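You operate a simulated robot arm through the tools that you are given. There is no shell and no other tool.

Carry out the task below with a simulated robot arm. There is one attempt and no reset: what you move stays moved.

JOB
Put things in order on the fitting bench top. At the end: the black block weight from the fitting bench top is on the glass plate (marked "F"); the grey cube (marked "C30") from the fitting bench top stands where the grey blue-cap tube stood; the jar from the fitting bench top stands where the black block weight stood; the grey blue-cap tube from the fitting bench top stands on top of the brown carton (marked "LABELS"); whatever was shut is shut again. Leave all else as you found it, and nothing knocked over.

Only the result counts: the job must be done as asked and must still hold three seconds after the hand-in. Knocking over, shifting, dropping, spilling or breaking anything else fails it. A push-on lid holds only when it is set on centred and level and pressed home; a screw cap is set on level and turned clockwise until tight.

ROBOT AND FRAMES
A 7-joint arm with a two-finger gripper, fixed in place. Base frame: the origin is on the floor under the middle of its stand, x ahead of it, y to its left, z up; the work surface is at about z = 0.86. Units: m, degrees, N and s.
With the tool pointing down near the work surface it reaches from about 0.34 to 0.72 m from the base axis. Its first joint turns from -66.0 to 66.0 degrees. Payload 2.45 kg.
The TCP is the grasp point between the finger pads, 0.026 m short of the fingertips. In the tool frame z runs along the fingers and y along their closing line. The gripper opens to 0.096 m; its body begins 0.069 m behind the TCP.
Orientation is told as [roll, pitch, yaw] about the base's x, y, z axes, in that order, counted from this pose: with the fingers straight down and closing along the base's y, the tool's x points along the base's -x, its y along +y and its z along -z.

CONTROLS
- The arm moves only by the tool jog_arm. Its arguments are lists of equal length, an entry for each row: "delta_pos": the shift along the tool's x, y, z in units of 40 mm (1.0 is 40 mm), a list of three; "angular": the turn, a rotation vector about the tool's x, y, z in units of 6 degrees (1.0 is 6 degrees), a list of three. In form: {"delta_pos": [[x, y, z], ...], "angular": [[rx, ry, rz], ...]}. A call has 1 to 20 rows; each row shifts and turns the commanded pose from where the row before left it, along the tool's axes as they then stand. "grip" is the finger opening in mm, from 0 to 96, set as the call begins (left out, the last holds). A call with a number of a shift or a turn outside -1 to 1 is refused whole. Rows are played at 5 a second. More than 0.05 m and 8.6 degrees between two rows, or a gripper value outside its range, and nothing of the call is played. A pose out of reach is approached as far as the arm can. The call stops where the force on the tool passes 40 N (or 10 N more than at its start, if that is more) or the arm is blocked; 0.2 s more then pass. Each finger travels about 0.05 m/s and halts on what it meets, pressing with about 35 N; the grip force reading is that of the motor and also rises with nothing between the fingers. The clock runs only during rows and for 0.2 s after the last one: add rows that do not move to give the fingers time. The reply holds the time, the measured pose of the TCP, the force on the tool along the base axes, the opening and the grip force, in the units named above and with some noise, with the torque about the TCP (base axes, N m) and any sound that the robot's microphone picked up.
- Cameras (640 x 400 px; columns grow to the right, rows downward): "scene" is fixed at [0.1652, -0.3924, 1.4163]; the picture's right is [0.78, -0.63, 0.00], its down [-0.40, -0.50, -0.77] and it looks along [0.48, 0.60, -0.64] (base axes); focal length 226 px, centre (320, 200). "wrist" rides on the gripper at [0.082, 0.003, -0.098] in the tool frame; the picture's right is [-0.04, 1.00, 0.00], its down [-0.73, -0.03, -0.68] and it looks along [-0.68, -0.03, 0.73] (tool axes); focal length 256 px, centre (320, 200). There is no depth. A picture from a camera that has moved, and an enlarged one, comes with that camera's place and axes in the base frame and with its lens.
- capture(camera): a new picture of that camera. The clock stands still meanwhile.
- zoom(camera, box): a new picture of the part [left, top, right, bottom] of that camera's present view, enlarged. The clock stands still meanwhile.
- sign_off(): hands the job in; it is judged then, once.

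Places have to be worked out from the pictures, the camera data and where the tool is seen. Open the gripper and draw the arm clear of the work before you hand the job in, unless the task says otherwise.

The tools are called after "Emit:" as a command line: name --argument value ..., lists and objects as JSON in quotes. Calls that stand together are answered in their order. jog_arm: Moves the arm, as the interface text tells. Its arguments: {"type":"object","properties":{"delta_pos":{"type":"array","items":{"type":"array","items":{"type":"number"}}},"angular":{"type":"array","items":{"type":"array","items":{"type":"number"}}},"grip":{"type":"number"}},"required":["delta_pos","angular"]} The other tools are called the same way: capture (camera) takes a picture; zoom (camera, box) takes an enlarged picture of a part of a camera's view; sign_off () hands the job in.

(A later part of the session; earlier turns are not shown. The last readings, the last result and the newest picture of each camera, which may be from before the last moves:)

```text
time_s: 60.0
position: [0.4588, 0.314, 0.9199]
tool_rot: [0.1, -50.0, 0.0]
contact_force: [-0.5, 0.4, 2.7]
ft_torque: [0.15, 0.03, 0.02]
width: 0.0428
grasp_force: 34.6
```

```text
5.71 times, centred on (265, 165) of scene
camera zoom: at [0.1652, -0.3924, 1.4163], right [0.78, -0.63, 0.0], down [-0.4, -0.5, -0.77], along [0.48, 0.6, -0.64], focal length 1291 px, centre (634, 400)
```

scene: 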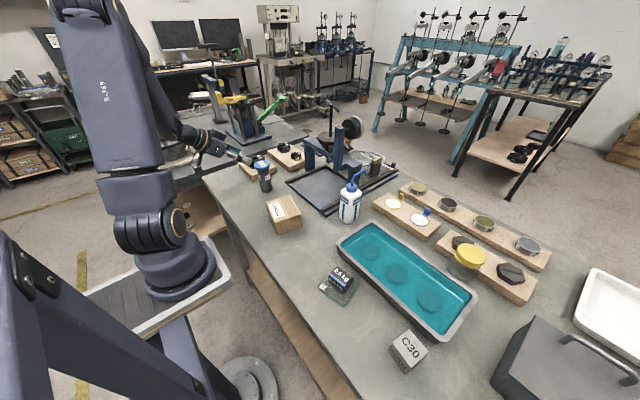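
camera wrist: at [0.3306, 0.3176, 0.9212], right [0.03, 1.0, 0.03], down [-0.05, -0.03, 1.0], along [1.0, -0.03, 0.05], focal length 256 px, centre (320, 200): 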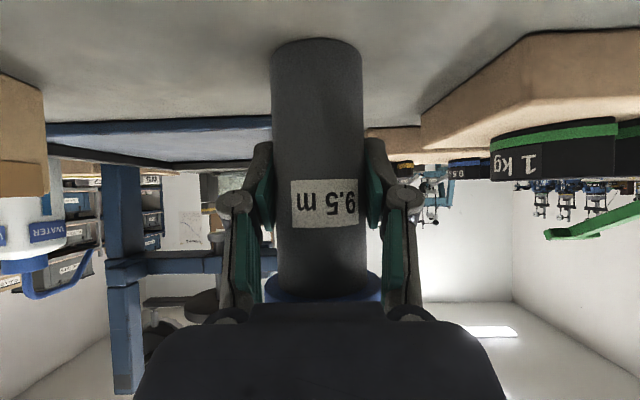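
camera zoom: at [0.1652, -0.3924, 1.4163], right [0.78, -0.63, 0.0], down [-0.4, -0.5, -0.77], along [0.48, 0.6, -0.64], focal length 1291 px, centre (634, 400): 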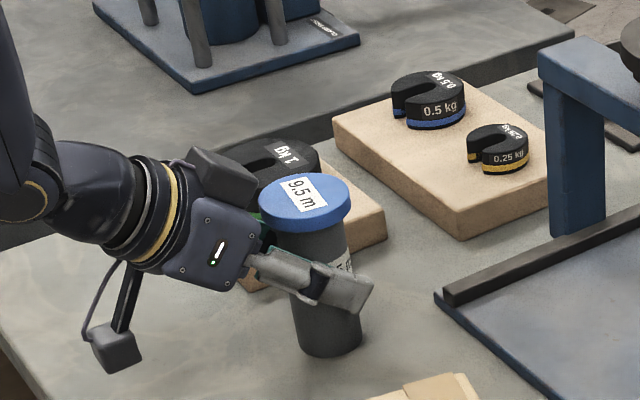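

Gripped at 42.8 mm with 35 N on the body. I lift straight up 12 cm.

Emit:
jog_arm --delta_pos '[[-0.1, 0, -0.084], [-0.44, 0, -0.37], [-0.575, 0, -0.482], [-0.575, 0, -0.482], [-0.575, 0, -0.482], [0, 0, 0]]' --angular '[[0, 0, 0], [0, 0, 0], [0, 0, 0], [0, 0, 0], [0, 0, 0], [0, 0, 0]]' --grip 30

Emit:
capture --camera "wrist"

Emit:
zoom --camera "scene" --box '[200, 90, 360, 240]'

```text
time_s: 61.4
position: [0.4581, 0.3129, 1.0392]
tool_rot: [0.0, -49.9, 0.1]
contact_force: [-0.2, 0.1, -2.0]
ft_torque: [-0.02, 0.01, -0.05]
width: 0.0426
grasp_force: 34.7
```

```text
taken
camera wrist: at [0.3293, 0.3167, 1.0399], right [0.03, 1.0, 0.03], down [-0.05, -0.03, 1.0], along [1.0, -0.03, 0.05], focal length 256 px, centre (320, 200)
```

wrist: 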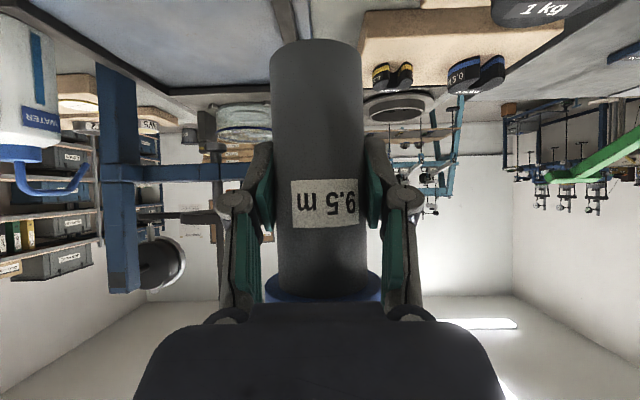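

```text
2.67 times, centred on (280, 165) of scene
camera zoom: at [0.1653, -0.3924, 1.4163], right [0.78, -0.63, 0.0], down [-0.4, -0.5, -0.77], along [0.48, 0.6, -0.64], focal length 602 px, centre (427, 293)
```

zoom: 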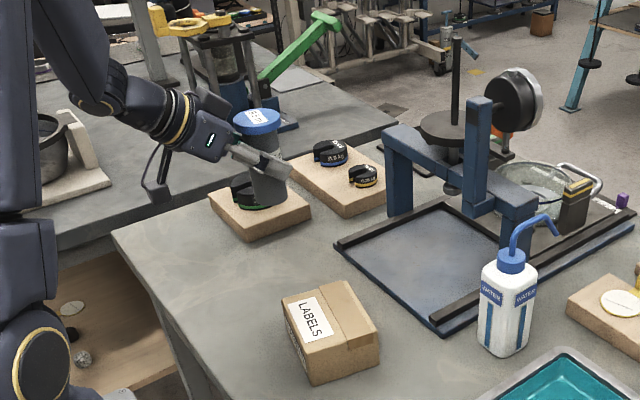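

The tube is lifted upright, about 2 N. I carry it to above the carton centre at (0.418, 0.115), keeping the same orientation.

Emit:
jog_arm --delta_pos '[[0.107, -0.825, -0.128], [0.107, -0.825, -0.128], [0.107, -0.825, -0.128], [0.107, -0.825, -0.128], [0.107, -0.825, -0.128], [0.107, -0.825, -0.128], [0, 0, 0], [0, 0, 0]]' --angular '[[0, 0, 0], [0, 0, 0], [0, 0, 0], [0, 0, 0], [0, 0, 0], [0, 0, 0], [0, 0, 0], [0, 0, 0]]' --grip 30

Emit:
capture --camera "wrist"

Emit:
zoom --camera "scene" --box '[200, 120, 360, 250]'

```text
time_s: 63.2
position: [0.448, 0.1448, 1.0492]
tool_rot: [0.0, -49.8, -0.1]
contact_force: [0.1, 0.0, -2.1]
ft_torque: [0.01, 0.01, -0.01]
width: 0.0427
grasp_force: 34.9
out of reach, approached as far as the arm can: row 5, 6
```

```text
taken
camera wrist: at [0.3196, 0.1478, 1.0507], right [0.03, 1.0, 0.03], down [-0.05, -0.03, 1.0], along [1.0, -0.03, 0.05], focal length 256 px, centre (320, 200)
```

wrist: 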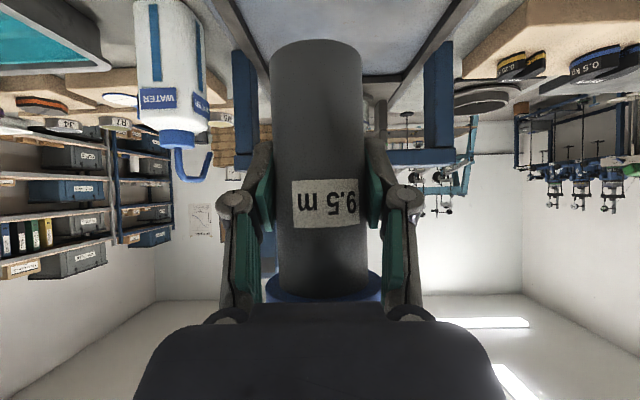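

```text
3.08 times, centred on (280, 185) of scene
camera zoom: at [0.1653, -0.3924, 1.4163], right [0.78, -0.63, 0.0], down [-0.4, -0.5, -0.77], along [0.48, 0.6, -0.64], focal length 695 px, centre (443, 246)
```

zoom: 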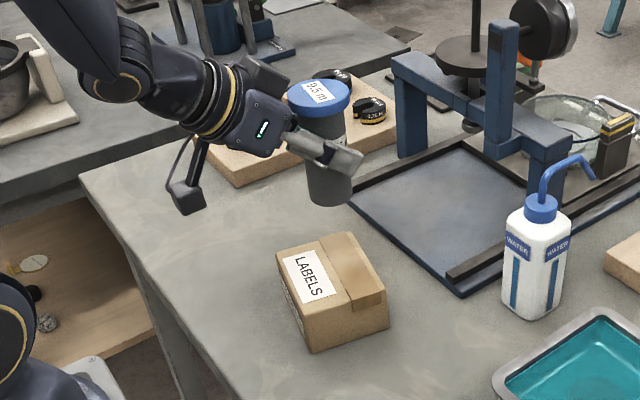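

At yaw 0 the wrist is too close to the base. I yaw the tool -45° about the vertical, which keeps the tube upright, so the wrist swings outward.

Emit:
jog_arm --delta_pos '[[0, 0, 0], [0, 0, 0], [0, 0, 0], [0, 0, 0], [0, 0, 0], [0, 0, 0], [0, 0, 0]]' --angular '[[0.9575, 0, 0.8037], [0.9575, 0, 0.8037], [0.9575, 0, 0.8037], [0.9575, 0, 0.8037], [0.9575, 0, 0.8037], [0.9575, 0, 0.8037], [0, 0, 0]]' --grip 30

Emit:
capture --camera "wrist"

Emit:
zoom --camera "scene" --box '[200, 120, 360, 250]'

```text
time_s: 64.8
position: [0.4463, 0.143, 1.0489]
tool_rot: [-0.1, -49.9, -45.0]
contact_force: [0.5, 0.5, -1.5]
ft_torque: [-0.01, 0.01, -0.02]
width: 0.0428
grasp_force: 35.1
```

```text
taken
camera wrist: at [0.3592, 0.2364, 1.0498], right [0.73, 0.69, 0.03], down [-0.05, 0.01, 1.0], along [0.69, -0.73, 0.05], focal length 256 px, centre (320, 200)
```

wrist: 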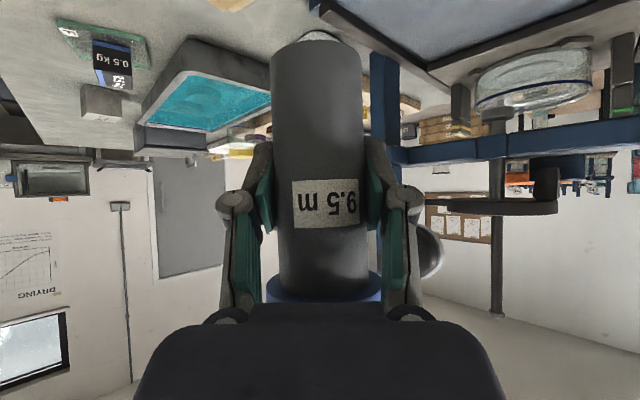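

```text
3.08 times, centred on (280, 185) of scene
camera zoom: at [0.1653, -0.3924, 1.4163], right [0.78, -0.63, 0.0], down [-0.4, -0.5, -0.77], along [0.48, 0.6, -0.64], focal length 695 px, centre (443, 246)
```

zoom: 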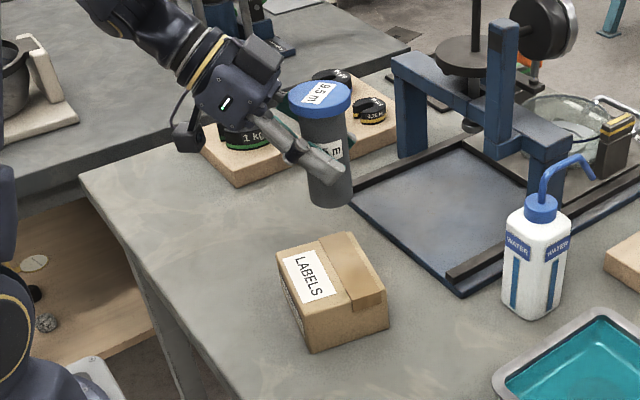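

The yaw worked and the tube is still upright. I shift over the carton's centre.

Emit:
jog_arm --delta_pos '[[0, -0.5, 0], [0, -0.5, 0], [0, 0, 0], [0, 0, 0]]' --angular '[[0, 0, 0], [0, 0, 0], [0, 0, 0], [0, 0, 0]]' --grip 30

Emit:
capture --camera "wrist"

Emit:
zoom --camera "scene" --box '[220, 140, 340, 240]'

```text
time_s: 65.8
position: [0.4191, 0.1145, 1.0495]
tool_rot: [0.0, -49.9, -44.9]
contact_force: [-0.1, -0.1, -2.2]
ft_torque: [-0.01, -0.01, 0.0]
width: 0.0425
grasp_force: 35.1
```

```text
taken
camera wrist: at [0.3304, 0.2073, 1.05], right [0.72, 0.69, 0.03], down [-0.05, 0.01, 1.0], along [0.69, -0.73, 0.05], focal length 256 px, centre (320, 200)
```

wrist: 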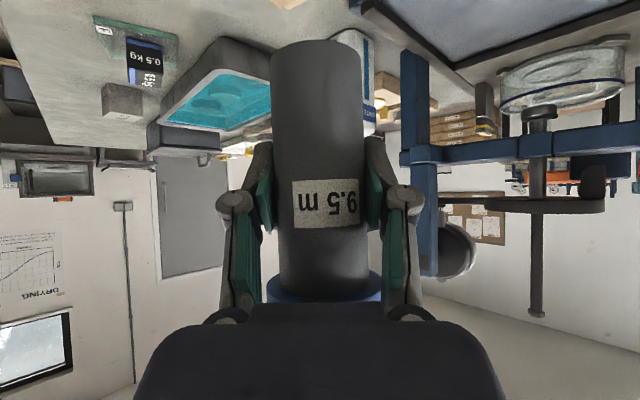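

```text
4.00 times, centred on (280, 190) of scene
camera zoom: at [0.1653, -0.3924, 1.4163], right [0.78, -0.63, 0.0], down [-0.4, -0.5, -0.77], along [0.48, 0.6, -0.64], focal length 904 px, centre (480, 240)
```

zoom: 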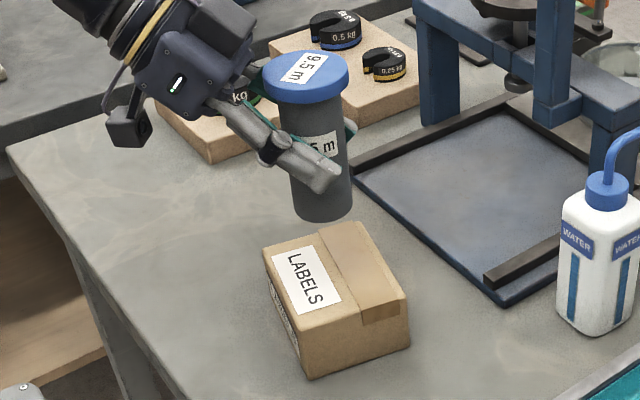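

The tube is centred over the carton (the carton's top-face centre projects right below it). I lower to about 5 mm above the top.

Emit:
jog_arm --delta_pos '[[0.3, 0, 0.252], [0.3, 0, 0.252], [0.3, 0, 0.252], [0.3, 0, 0.252], [0, 0, 0]]' --angular '[[0, 0, 0], [0, 0, 0], [0, 0, 0], [0, 0, 0], [0, 0, 0]]' --grip 30

Emit:
capture --camera "wrist"

Emit:
zoom --camera "scene" --box '[220, 140, 340, 240]'

```text
time_s: 67.0
position: [0.4198, 0.1136, 0.9862]
tool_rot: [0.0, -49.9, -44.8]
contact_force: [-0.5, -0.1, -2.8]
ft_torque: [0.26, -0.04, 0.0]
width: 0.0428
grasp_force: 34.8
```

```text
taken
camera wrist: at [0.3316, 0.207, 0.9869], right [0.72, 0.69, 0.03], down [-0.05, 0.01, 1.0], along [0.69, -0.73, 0.05], focal length 256 px, centre (320, 200)
```

wrist: 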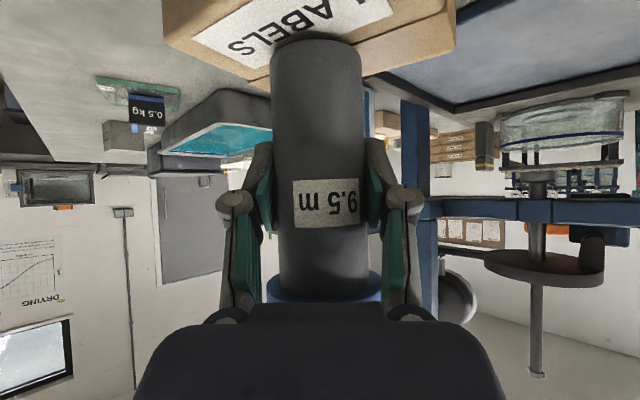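

```text
4.00 times, centred on (280, 190) of scene
camera zoom: at [0.1653, -0.3924, 1.4163], right [0.78, -0.63, 0.0], down [-0.4, -0.5, -0.77], along [0.48, 0.6, -0.64], focal length 904 px, centre (480, 240)
```

zoom: 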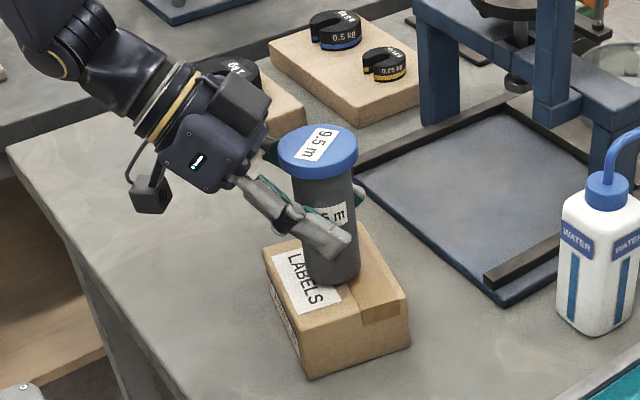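

A small torque (0.26 N·m) appeared without an upward force. I hold still for a moment and re-read before continuing.

Emit:
jog_arm --delta_pos '[[0, 0, 0], [0, 0, 0]]' --angular '[[0, 0, 0], [0, 0, 0]]' --grip 30

Emit:
zoom --camera "scene" --box '[250, 160, 320, 230]'

Emit:
zoom --camera "wrist" --box '[150, 0, 470, 120]'

```text
time_s: 67.6
position: [0.4198, 0.1145, 0.986]
tool_rot: [0.0, -49.9, -44.9]
contact_force: [-0.4, 0.6, -2.0]
ft_torque: [0.01, -0.04, 0.02]
width: 0.0423
grasp_force: 35.2
```

```text
5.71 times, centred on (285, 195) of scene
camera zoom: at [0.1653, -0.3924, 1.4163], right [0.78, -0.63, 0.0], down [-0.4, -0.5, -0.77], along [0.48, 0.6, -0.64], focal length 1291 px, centre (520, 229)
```

zoom: 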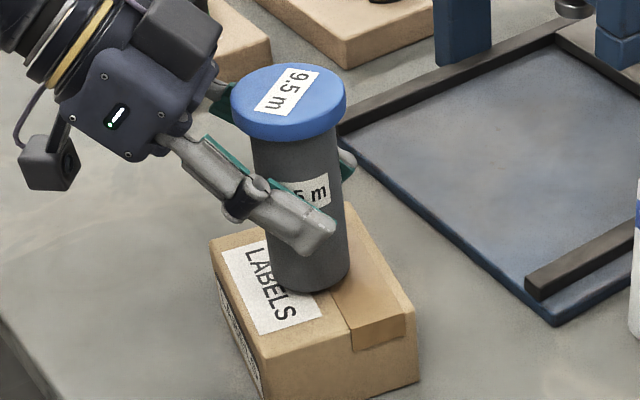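

```text
2.00 times, centred on (310, 60) of wrist
camera zoom: at [0.3316, 0.207, 0.9871], right [0.72, 0.69, 0.03], down [-0.05, 0.01, 1.0], along [0.69, -0.73, 0.05], focal length 512 px, centre (340, 480)
```

zoom: 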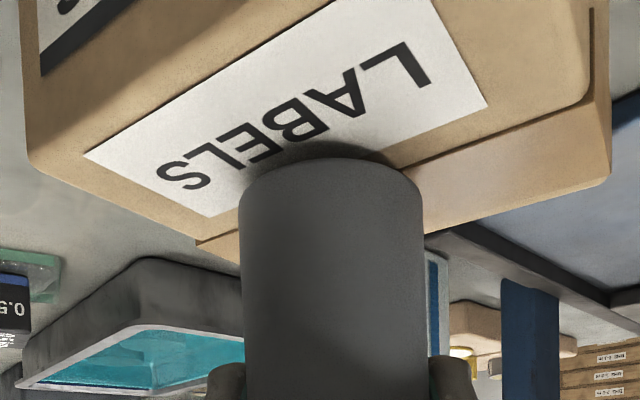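

It was a transient; the readings are clean. I continue down in 1 mm steps.

Emit:
jog_arm --delta_pos '[[0.019, 0, 0.016], [0.019, 0, 0.016], [0.019, 0, 0.016], [0, 0, 0]]' --angular '[[0, 0, 0], [0, 0, 0], [0, 0, 0], [0, 0, 0]]' --grip 30

```text
time_s: 68.6
position: [0.42, 0.1136, 0.9827]
tool_rot: [-0.1, -50.0, -45.0]
contact_force: [0.1, 0.0, -2.6]
ft_torque: [0.02, 0.01, -0.01]
width: 0.0424
grasp_force: 35.1
```

No contact yet. I go down another 2 mm.

Emit:
jog_arm --delta_pos '[[0.019, 0, 0.016], [0.019, 0, 0.016], [0, 0, 0]]' --angular '[[0, 0, 0], [0, 0, 0], [0, 0, 0]]' --grip 30

```text
time_s: 69.4
position: [0.4196, 0.1148, 0.9801]
tool_rot: [0.0, -49.9, -45.1]
contact_force: [-2.7, 0.6, 6.7]
ft_torque: [0.13, 0.05, 0.06]
width: 0.0426
grasp_force: 34.7
```

Contact: +6.7 N, so the tube is on the carton. I relieve the load slightly, then open.

Emit:
jog_arm --delta_pos '[[-0.006, 0, -0.005], [0, 0, 0]]' --angular '[[0, 0, 0], [0, 0, 0]]' --grip 30

Emit:
jog_arm --delta_pos '[[0, 0, 0], [0, 0, 0], [0, 0, 0], [0, 0, 0]]' --angular '[[0, 0, 0], [0, 0, 0], [0, 0, 0], [0, 0, 0]]' --grip 76

Emit:
capture --camera "wrist"

Emit:
zoom --camera "scene" --box '[250, 160, 320, 230]'

```text
time_s: 70.0
position: [0.4198, 0.115, 0.9792]
tool_rot: [0.0, -50.1, -45.0]
contact_force: [0.2, 0.7, 8.6]
ft_torque: [0.2, -0.19, 0.04]
width: 0.0427
grasp_force: 35.4
```

```text
time_s: 71.0
position: [0.4207, 0.1133, 0.9797]
tool_rot: [-0.2, -50.0, -45.0]
contact_force: [-0.7, 0.8, -1.6]
ft_torque: [0.03, -0.01, 0.01]
width: 0.076
grasp_force: 0.1
```

```text
taken
camera wrist: at [0.3315, 0.2075, 0.9811], right [0.72, 0.69, 0.03], down [-0.05, 0.01, 1.0], along [0.69, -0.73, 0.05], focal length 256 px, centre (320, 200)
```

wrist: 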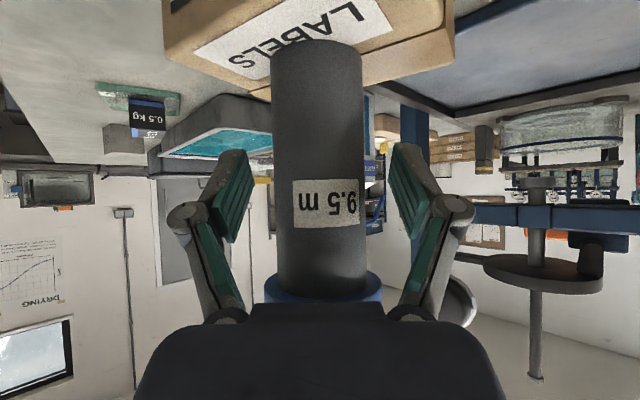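

```text
5.71 times, centred on (285, 195) of scene
camera zoom: at [0.1652, -0.3924, 1.4163], right [0.78, -0.63, 0.0], down [-0.4, -0.5, -0.77], along [0.48, 0.6, -0.64], focal length 1291 px, centre (520, 229)
```

zoom: 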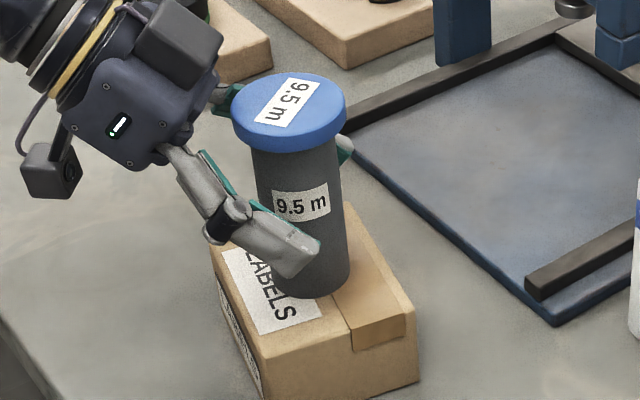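

The tube stands on the carton, released. I retreat straight back along the finger axis.

Emit:
jog_arm --delta_pos '[[0, 0, -0.5], [0, 0, -0.75], [0, 0, -0.75], [0, 0, -0.75], [0, 0, 0]]' --angular '[[0, 0, 0], [0, 0, 0], [0, 0, 0], [0, 0, 0], [0, 0, 0]]' --grip 76

Emit:
capture --camera "wrist"

Emit:
capture --camera "scene"

```text
time_s: 72.2
position: [0.3602, 0.1762, 1.053]
tool_rot: [-0.1, -49.9, -44.9]
contact_force: [0.2, -1.0, 0.3]
ft_torque: [0.0, 0.0, 0.0]
width: 0.076
grasp_force: 0.1
```

```text
taken
camera wrist: at [0.2719, 0.2685, 1.0537], right [0.73, 0.69, 0.03], down [-0.05, 0.01, 1.0], along [0.69, -0.73, 0.05], focal length 256 px, centre (320, 200)
```

wrist: 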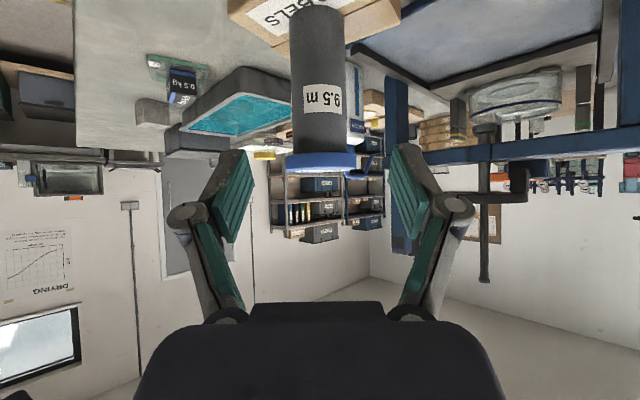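

```text
taken
```

scene: 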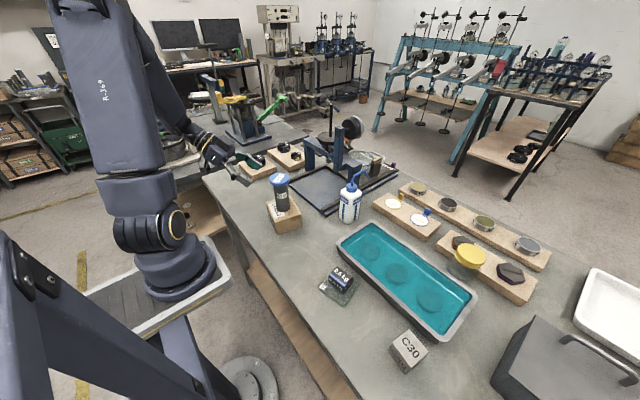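

The tube stands upright on the carton, undisturbed. Next is the cube, so I rise clear and bring the tool back to vertical.

Emit:
jog_arm --delta_pos '[[-0.5745, 0, -0.482], [-0.5745, 0, -0.482], [-0.5745, 0, -0.482], [-0.5745, 0, -0.482], [0, 0, 0], [0, 0, 0], [0, 0, 0], [0, 0, 0], [0, 0, 0], [0, 0, 0], [0, 0, 0], [0, 0, 0], [0, 0, 0], [0, 0, 0]]' --angular '[[0, 0, 0], [0, 0, 0], [0, 0, 0], [0, 0, 0], [0, 0.926, 0], [0, 0.926, 0], [0, 0.926, 0], [0, 0.926, 0], [0, 0.926, 0], [0, 0.926, 0], [0, 0.926, 0], [0, 0.926, 0], [0, 0.926, 0], [0, 0, 0]]' --grip 80

Emit:
jog_arm --delta_pos '[[0, 0, 0], [0, 0, 0], [0, 0, 0], [0, 0, 0], [0, 0, 0], [0, 0, 0], [0, 0, 0], [0, 0, 0], [0, 0, 0]]' --angular '[[0, 0, -0.9375], [0, 0, -0.9375], [0, 0, -0.9375], [0, 0, -0.9375], [0, 0, -0.9375], [0, 0, -0.9375], [0, 0, -0.9375], [0, 0, -0.9375], [0, 0, 0]]' --grip 80

Emit:
capture --camera "wrist"

```text
time_s: 75.2
position: [0.3602, 0.1738, 1.1726]
tool_rot: [0.0, 0.2, -45.0]
contact_force: [0.6, 0.1, 0.6]
ft_torque: [0.0, -0.02, -0.01]
width: 0.0798
grasp_force: 0.0
```

```text
time_s: 77.2
position: [0.3594, 0.1739, 1.1724]
tool_rot: [0.0, 0.1, 0.0]
contact_force: [0.1, -0.3, -0.6]
ft_torque: [-0.04, -0.02, 0.02]
width: 0.08
grasp_force: 0.2
```

```text
taken
camera wrist: at [0.2786, 0.1781, 1.2711], right [0.04, 1.0, 0.0], down [0.73, -0.03, 0.68], along [0.68, -0.03, -0.74], focal length 256 px, centre (320, 200)
```

wrist: 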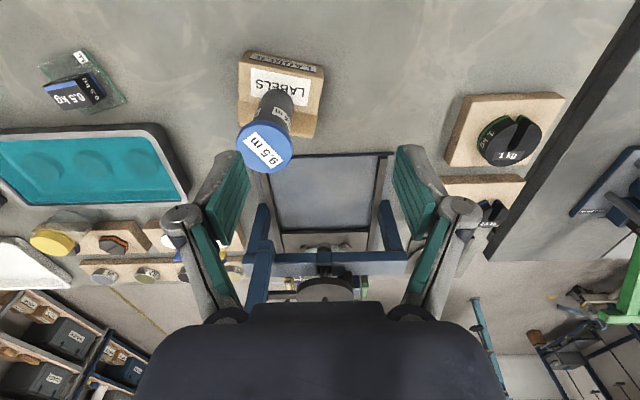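

Over to the cube: I move across at z = 1.17, well above the tube.

Emit:
jog_arm --delta_pos '[[-0.02, -0.99, 0], [-0.02, -0.99, 0], [-0.02, -0.99, 0], [-0.02, -0.99, 0], [-0.02, -0.99, 0], [-0.02, -0.99, 0], [-0.02, -0.99, 0], [-0.02, -0.99, 0], [-0.02, -0.99, 0], [-0.02, -0.99, 0], [-0.02, -0.99, 0], [-0.02, -0.99, 0], [-0.02, -0.99, 0], [-0.02, -0.99, 0], [0, 0, 0.6], [0, 0, 0.6], [0, 0, 0]]' --angular '[[0, 0, 0], [0, 0, 0], [0, 0, 0], [0, 0, 0], [0, 0, 0], [0, 0, 0], [0, 0, 0], [0, 0, 0], [0, 0, 0], [0, 0, 0], [0, 0, 0], [0, 0, 0], [0, 0, 0], [0, 0, 0], [0, 0, 0], [0, 0, 0], [0, 0, 0]]' --grip 80

Emit:
capture --camera "wrist"

Emit:
capture --camera "scene"

```text
time_s: 80.8
position: [0.3704, -0.3813, 1.1248]
tool_rot: [0.0, 0.1, -0.1]
contact_force: [-0.5, -0.2, -0.5]
ft_torque: [0.05, 0.03, 0.01]
width: 0.0795
grasp_force: 0.1
```

```text
taken
camera wrist: at [0.2881, -0.3773, 1.2236], right [0.04, 1.0, 0.0], down [0.73, -0.03, 0.68], along [0.68, -0.03, -0.74], focal length 256 px, centre (320, 200)
```

wrist: 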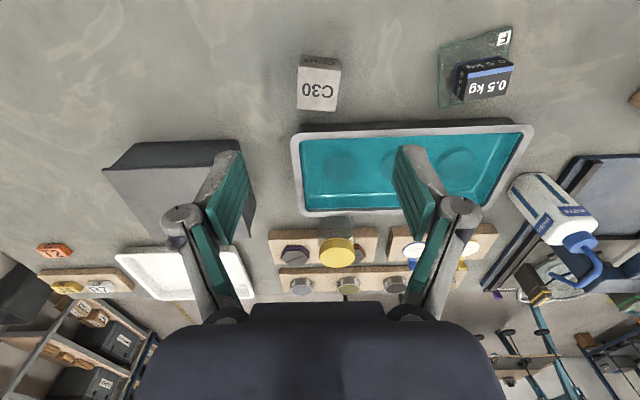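

```text
taken
```

scene: 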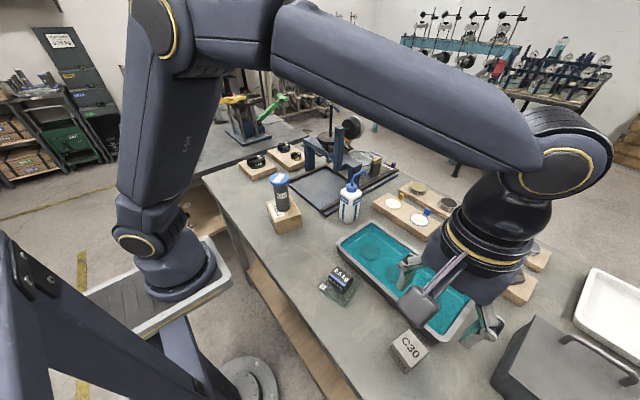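

I zoom in on the cube to fix its centre, yaw and size.

Emit:
zoom --camera "wrist" --box '[270, 30, 370, 130]'

Emit:
zoom --camera "wrist" --box '[420, 10, 560, 120]'

```text
4.00 times, centred on (320, 80) of wrist
camera zoom: at [0.2881, -0.3773, 1.2236], right [0.04, 1.0, 0.0], down [0.73, -0.03, 0.68], along [0.68, -0.03, -0.74], focal length 1024 px, centre (320, 680)
```

zoom: 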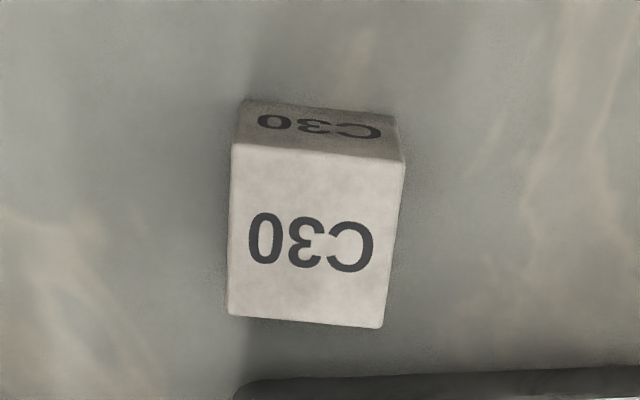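

```text
3.64 times, centred on (490, 65) of wrist
camera zoom: at [0.2881, -0.3773, 1.2236], right [0.04, 1.0, 0.0], down [0.73, -0.03, 0.68], along [0.68, -0.03, -0.74], focal length 931 px, centre (-298, 691)
```

zoom: 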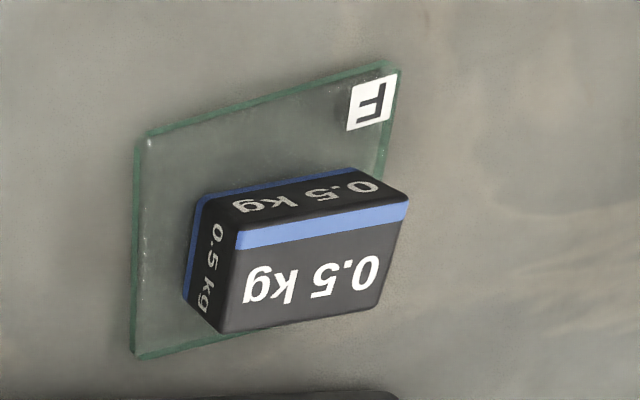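

Cube: 50 mm, centred at (0.4004, -0.384), yaw about -7.5°. I align the yaw and descend to just above it.

Emit:
jog_arm --delta_pos '[[0, 0, 0], [0, 0, 0], [-0.151, 0.006, 0.824], [-0.151, 0.006, 0.824], [-0.151, 0.006, 0.824], [-0.151, 0.006, 0.824], [-0.151, 0.006, 0.824], [0, 0, 0]]' --angular '[[0, 0, 0.625], [0, 0, 0.625], [0, 0, 0], [0, 0, 0], [0, 0, 0], [0, 0, 0], [0, 0, 0], [0, 0, 0]]' --grip 84

Emit:
capture --camera "wrist"

Emit:
zoom --camera "scene" --box '[350, 280, 480, 390]'

```text
time_s: 82.6
position: [0.4015, -0.3821, 0.9549]
tool_rot: [0.0, 0.2, -7.6]
contact_force: [0.4, 0.8, 0.3]
ft_torque: [0.01, -0.01, -0.02]
width: 0.0839
grasp_force: 0.0
```

```text
taken
camera wrist: at [0.3204, -0.3683, 1.0544], right [0.17, 0.99, 0.0], down [0.72, -0.13, 0.68], along [0.67, -0.12, -0.74], focal length 256 px, centre (320, 200)
```

wrist: 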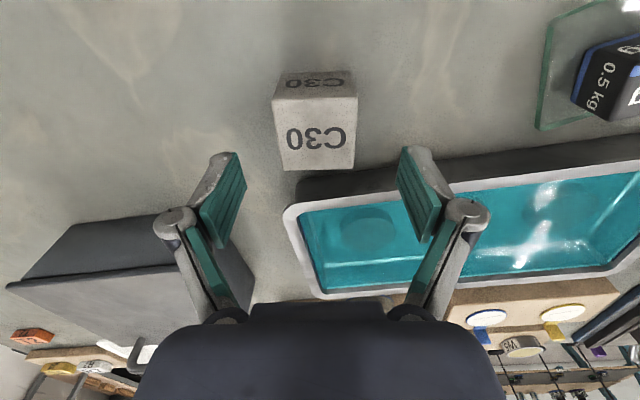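

```text
3.64 times, centred on (415, 335) of scene
camera zoom: at [0.1652, -0.3924, 1.4163], right [0.78, -0.63, 0.0], down [-0.4, -0.5, -0.77], along [0.48, 0.6, -0.64], focal length 821 px, centre (-26, -291)
```

zoom: 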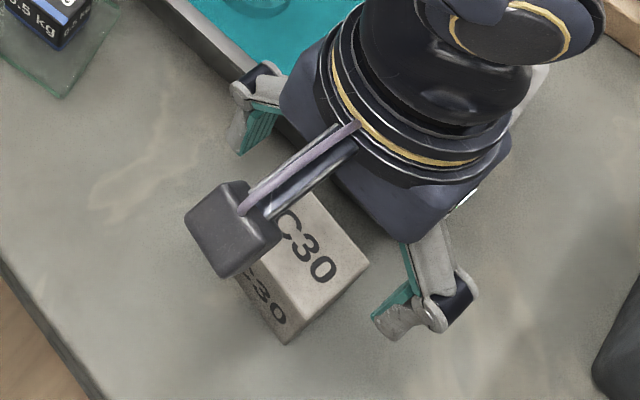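

The cube is square to the fingers, with about a 2 mm lateral offset to correct. I descend to z ≈ 0.892 and then close.

Emit:
jog_arm --delta_pos '[[0.01, -0.025, 0.525], [0.01, -0.025, 0.525], [0, 0, 0.525], [0, 0, 0]]' --angular '[[0, 0, 0], [0, 0, 0], [0, 0, 0], [0, 0, 0]]' --grip 84

Emit:
jog_arm --delta_pos '[[0, 0, 0], [0, 0, 0], [0, 0, 0], [0, 0, 0], [0, 0, 0], [0, 0, 0]]' --angular '[[0, 0, 0], [0, 0, 0], [0, 0, 0], [0, 0, 0], [0, 0, 0], [0, 0, 0]]' --grip 30

Emit:
capture --camera "wrist"

```text
time_s: 83.6
position: [0.3992, -0.3852, 0.8938]
tool_rot: [0.0, 0.1, -7.6]
contact_force: [0.9, 0.4, 0.0]
ft_torque: [0.02, -0.02, 0.02]
width: 0.084
grasp_force: 0.3
```

```text
time_s: 85.0
position: [0.4011, -0.3854, 0.8946]
tool_rot: [0.1, 0.2, -7.5]
contact_force: [-0.9, 1.5, 1.9]
ft_torque: [0.05, 0.02, -0.01]
width: 0.0493
grasp_force: 34.8
```

```text
taken
camera wrist: at [0.3189, -0.3705, 0.9933], right [0.17, 0.99, 0.0], down [0.72, -0.13, 0.68], along [0.67, -0.12, -0.74], focal length 256 px, centre (320, 200)
```

wrist: 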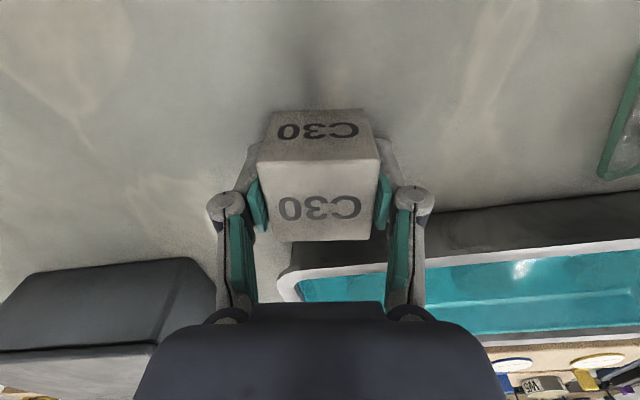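

Gripped squarely at 49.3 mm. I lift the cube to z ≈ 1.17 so it passes well above the tube on the carton.

Emit:
jog_arm --delta_pos '[[0, 0, -0.2], [0, 0, -0.8], [0, 0, -0.97], [0, 0, -0.97], [0, 0, -0.97], [0, 0, -0.97], [0, 0, -0.97], [0, 0, -0.97], [0, 0, 0]]' --angular '[[0, 0, 0], [0, 0, 0], [0, 0, 0], [0, 0, 0], [0, 0, 0], [0, 0, 0], [0, 0, 0], [0, 0, 0], [0, 0, 0]]' --grip 30

Emit:
capture --camera "wrist"

```text
time_s: 87.0
position: [0.3974, -0.3853, 1.1685]
tool_rot: [0.1, 0.2, -7.6]
contact_force: [1.4, -0.7, -3.1]
ft_torque: [0.03, -0.01, 0.02]
width: 0.0493
grasp_force: 35.2
```

```text
taken
camera wrist: at [0.3167, -0.3707, 1.2673], right [0.17, 0.99, 0.0], down [0.72, -0.13, 0.68], along [0.67, -0.12, -0.74], focal length 256 px, centre (320, 200)
```

wrist: 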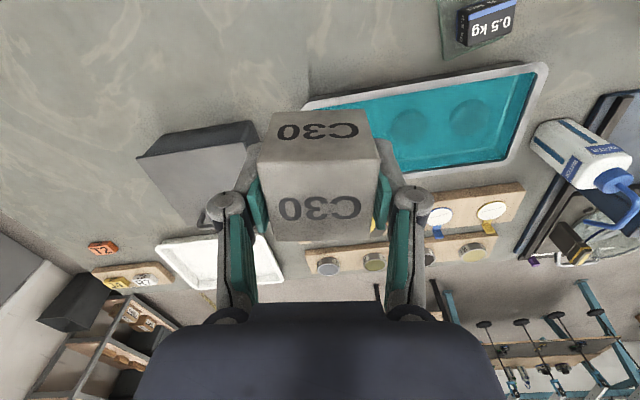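

The cube is held at about 3 N. I square the yaw to 0 and carry it across to above the tube's old spot at (0.458, 0.3155).

Emit:
jog_arm --delta_pos '[[0, 0, 0], [0, 0, 0], [-0.084, 0.973, 0], [-0.084, 0.973, 0], [-0.084, 0.973, 0], [-0.084, 0.973, 0], [-0.084, 0.973, 0], [-0.084, 0.973, 0], [-0.084, 0.973, 0], [-0.084, 0.973, 0], [-0.084, 0.973, 0], [-0.084, 0.973, 0], [-0.084, 0.973, 0], [-0.084, 0.973, 0], [-0.084, 0.973, 0], [-0.084, 0.973, 0], [-0.084, 0.973, 0], [-0.084, 0.973, 0], [-0.084, 0.973, 0], [-0.084, 0.973, 0]]' --angular '[[0, 0, -0.625], [0, 0, -0.625], [0, 0, 0], [0, 0, 0], [0, 0, 0], [0, 0, 0], [0, 0, 0], [0, 0, 0], [0, 0, 0], [0, 0, 0], [0, 0, 0], [0, 0, 0], [0, 0, 0], [0, 0, 0], [0, 0, 0], [0, 0, 0], [0, 0, 0], [0, 0, 0], [0, 0, 0], [0, 0, 0]]' --grip 30

Emit:
capture --camera "wrist"

Emit:
capture --camera "scene"

```text
time_s: 91.2
position: [0.4618, 0.3158, 1.1725]
tool_rot: [-0.1, 0.1, -0.2]
contact_force: [0.6, 0.2, -3.4]
ft_torque: [-0.01, -0.01, 0.0]
width: 0.0497
grasp_force: 34.8
```

```text
taken
camera wrist: at [0.3794, 0.3187, 1.2703], right [0.04, 1.0, 0.0], down [0.73, -0.03, 0.68], along [0.68, -0.03, -0.73], focal length 256 px, centre (320, 200)
```

wrist: 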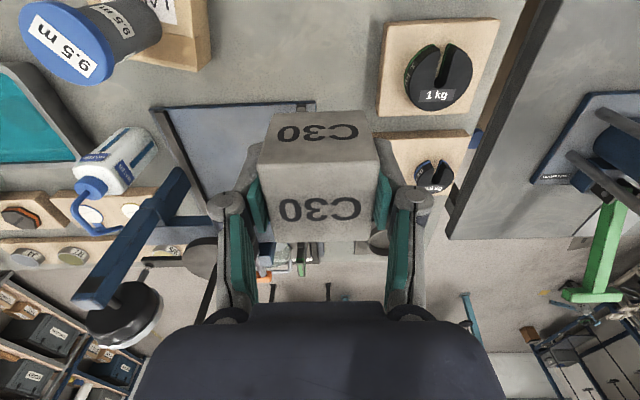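

```text
taken
```

scene: 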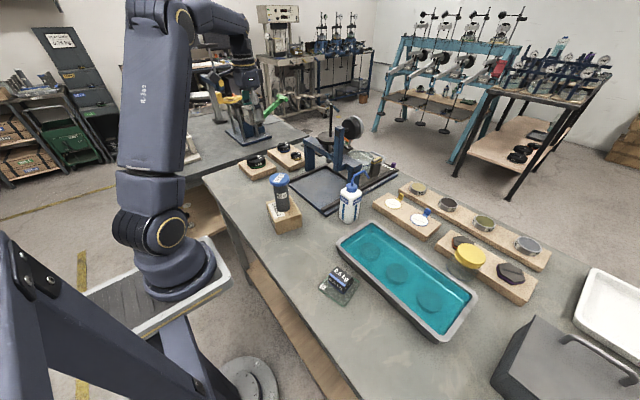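

I descend toward the spot, stopping with the cube about 6 cm above the table.

Emit:
jog_arm --delta_pos '[[0.02, 0, 0.9], [0.02, 0, 0.9], [0.02, 0, 0.9], [0.02, 0, 0.9], [0, 0, 0.9], [0, 0, 0.9], [0, 0, 0]]' --angular '[[0, 0, 0], [0, 0, 0], [0, 0, 0], [0, 0, 0], [0, 0, 0], [0, 0, 0], [0, 0, 0]]' --grip 30

Emit:
capture --camera "wrist"

Emit:
zoom --camera "scene" --box '[200, 120, 330, 220]'

```text
time_s: 92.8
position: [0.4583, 0.3128, 0.9518]
tool_rot: [0.0, 0.0, 0.1]
contact_force: [0.6, -0.4, -2.2]
ft_torque: [-0.02, 0.01, 0.02]
width: 0.0498
grasp_force: 35.3
```

```text
taken
camera wrist: at [0.3749, 0.317, 1.0507], right [0.04, 1.0, 0.0], down [0.73, -0.03, 0.68], along [0.68, -0.03, -0.74], focal length 256 px, centre (320, 200)
```

wrist: 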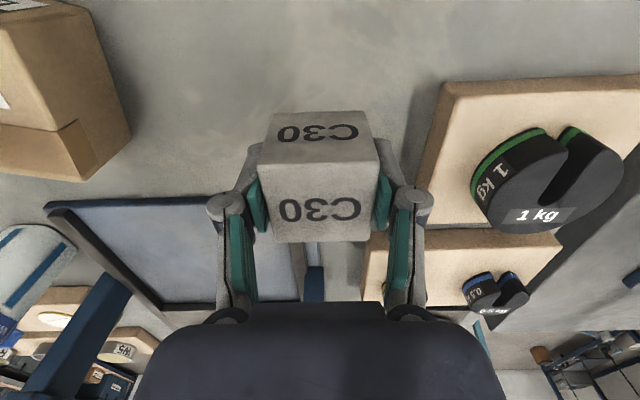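

```text
4.00 times, centred on (265, 170) of scene
camera zoom: at [0.1653, -0.3924, 1.4163], right [0.78, -0.63, 0.0], down [-0.4, -0.5, -0.77], along [0.48, 0.6, -0.64], focal length 904 px, centre (540, 320)
```

zoom: 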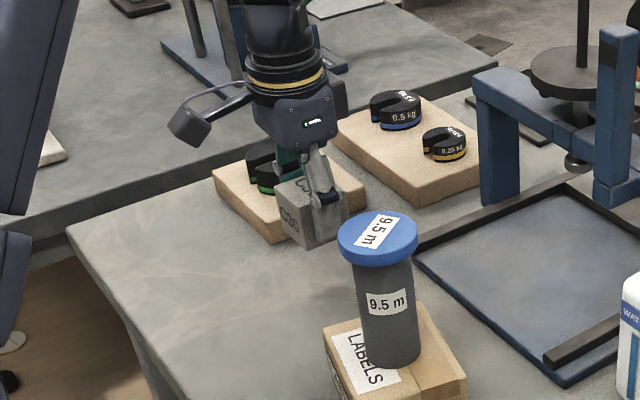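

All clear around the spot. I lower to about 4 mm above the table.

Emit:
jog_arm --delta_pos '[[0, 0.03, 0.45], [0, 0.03, 0.45], [0, 0, 0.4], [0, 0, 0]]' --angular '[[0, 0, 0], [0, 0, 0], [0, 0, 0], [0, 0, 0]]' --grip 30

Emit:
jog_arm --delta_pos '[[0, 0, 0.025], [0, 0, 0.025], [0, 0, 0.025], [0, 0, 0]]' --angular '[[0, 0, 0], [0, 0, 0], [0, 0, 0], [0, 0, 0]]' --grip 30

```text
time_s: 93.8
position: [0.4577, 0.3173, 0.8994]
tool_rot: [0.0, 0.0, -0.1]
contact_force: [0.3, 0.1, -2.6]
ft_torque: [-0.04, 0.0, -0.04]
width: 0.0493
grasp_force: 35.1
```

```text
time_s: 94.8
position: [0.4575, 0.3175, 0.8973]
tool_rot: [0.0, 0.1, -0.1]
contact_force: [-0.4, -0.7, -3.8]
ft_torque: [-0.01, -0.01, -0.03]
width: 0.0495
grasp_force: 35.5
```

Not touching yet. I continue down in 0.7 mm steps.

Emit:
jog_arm --delta_pos '[[0, 0, 0.018], [0, 0, 0.018], [0, 0, 0.018], [0, 0, 0]]' --angular '[[0, 0, 0], [0, 0, 0], [0, 0, 0], [0, 0, 0]]' --grip 30

```text
time_s: 95.8
position: [0.4572, 0.3179, 0.8958]
tool_rot: [0.1, 0.2, 0.0]
contact_force: [-0.7, -0.1, -1.4]
ft_torque: [0.01, 0.02, 0.02]
width: 0.0493
grasp_force: 35.0
```

It may just be starting to touch. I go down one more millimetre.

Emit:
jog_arm --delta_pos '[[0, 0, 0.018], [0, 0, 0.012], [0, 0, 0]]' --angular '[[0, 0, 0], [0, 0, 0], [0, 0, 0]]' --grip 30

```text
time_s: 96.6
position: [0.4569, 0.3175, 0.8949]
tool_rot: [0.0, 0.1, -0.1]
contact_force: [-1.8, -1.4, 2.3]
ft_torque: [-0.06, -0.09, -0.04]
width: 0.0495
grasp_force: 35.0
```

The cube is down (+2.3 N, so the weight has transferred). I open the fingers moderately and check.

Emit:
jog_arm --delta_pos '[[0, 0, 0], [0, 0, 0], [0, 0, 0], [0, 0, 0]]' --angular '[[0, 0, 0], [0, 0, 0], [0, 0, 0], [0, 0, 0]]' --grip 76

Emit:
jog_arm --delta_pos '[[0, 0, -0.3], [0, 0, -0.8], [0, 0, -0.9], [0, 0, -0.9], [0, 0, -0.9], [0, 0, -0.9], [0, 0, 0]]' --angular '[[0, 0, 0], [0, 0, 0], [0, 0, 0], [0, 0, 0], [0, 0, 0], [0, 0, 0], [0, 0, 0]]' --grip 76

Emit:
capture --camera "wrist"

Emit:
capture --camera "scene"

```text
time_s: 97.6
position: [0.4573, 0.3178, 0.8943]
tool_rot: [0.0, 0.1, -0.1]
contact_force: [-0.6, 0.9, 0.7]
ft_torque: [0.0, 0.0, -0.02]
width: 0.0762
grasp_force: 0.1
```

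```text
time_s: 99.2
position: [0.4572, 0.3161, 1.0834]
tool_rot: [0.0, 0.1, 0.0]
contact_force: [0.2, -0.2, 1.5]
ft_torque: [0.01, -0.03, -0.01]
width: 0.0761
grasp_force: 0.0
```

```text
taken
camera wrist: at [0.3752, 0.3196, 1.1826], right [0.04, 1.0, 0.0], down [0.73, -0.03, 0.68], along [0.68, -0.03, -0.74], focal length 256 px, centre (320, 200)
```

wrist: 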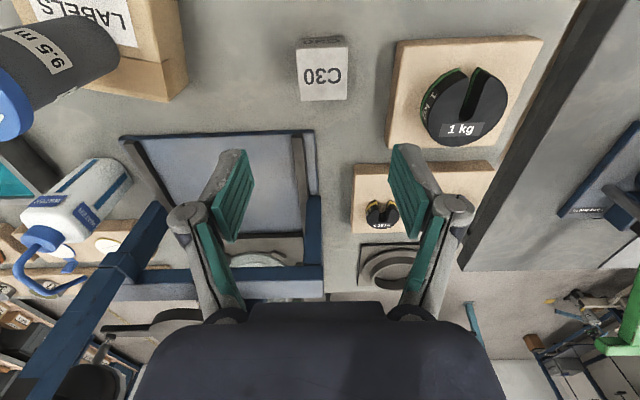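

```text
taken
```

scene: 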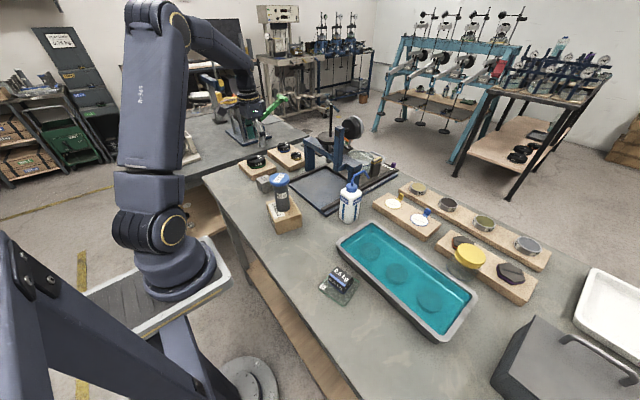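

All four items are placed. I verify each one and compare the untouched items with the starting views.

Emit:
zoom --camera "scene" --box '[300, 200, 480, 380]'

Emit:
zoom --camera "scene" --box '[360, 160, 560, 300]'

Emit:
zoom --camera "scene" --box '[230, 120, 410, 232]'

Emit:
zoom --camera "wrist" --box '[260, 10, 400, 120]'

Emit:
zoom --camera "scene" --box '[445, 235, 505, 285]'

```text
2.22 times, centred on (390, 290) of scene
camera zoom: at [0.1652, -0.3924, 1.4163], right [0.78, -0.63, 0.0], down [-0.4, -0.5, -0.77], along [0.48, 0.6, -0.64], focal length 502 px, centre (164, 0)
```

zoom: 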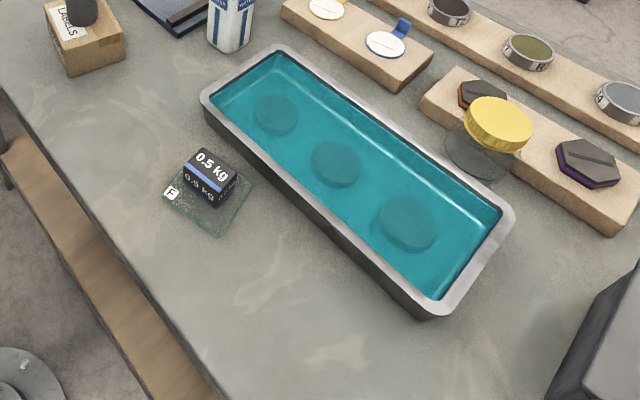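

```text
2.86 times, centred on (460, 230) of scene
camera zoom: at [0.1652, -0.3924, 1.4163], right [0.78, -0.63, 0.0], down [-0.4, -0.5, -0.77], along [0.48, 0.6, -0.64], focal length 645 px, centre (-80, 114)
```

zoom: 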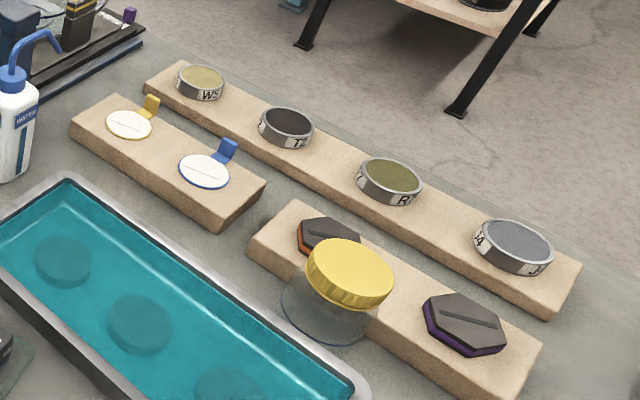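

```text
3.56 times, centred on (320, 176) of scene
camera zoom: at [0.1652, -0.3924, 1.4163], right [0.78, -0.63, 0.0], down [-0.4, -0.5, -0.77], along [0.48, 0.6, -0.64], focal length 803 px, centre (320, 285)
```

zoom: 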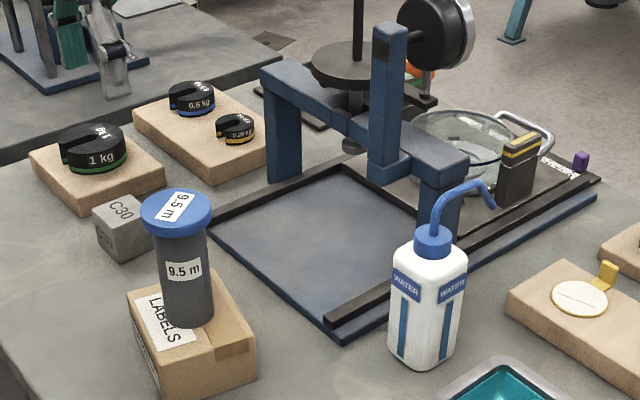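

```text
3.64 times, centred on (330, 65) of wrist
camera zoom: at [0.3752, 0.3196, 1.1826], right [0.04, 1.0, 0.0], down [0.73, -0.03, 0.68], along [0.68, -0.03, -0.74], focal length 931 px, centre (284, 691)
```

zoom: 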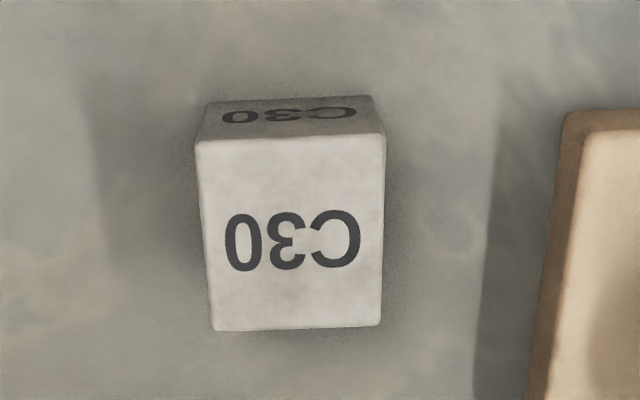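

```text
8.00 times, centred on (475, 260) of scene
camera zoom: at [0.1652, -0.3924, 1.4163], right [0.78, -0.63, 0.0], down [-0.4, -0.5, -0.77], along [0.48, 0.6, -0.64], focal length 1807 px, centre (-920, -280)
```

zoom: 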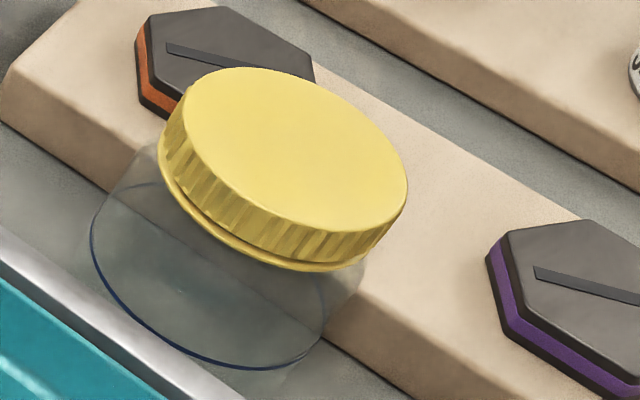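

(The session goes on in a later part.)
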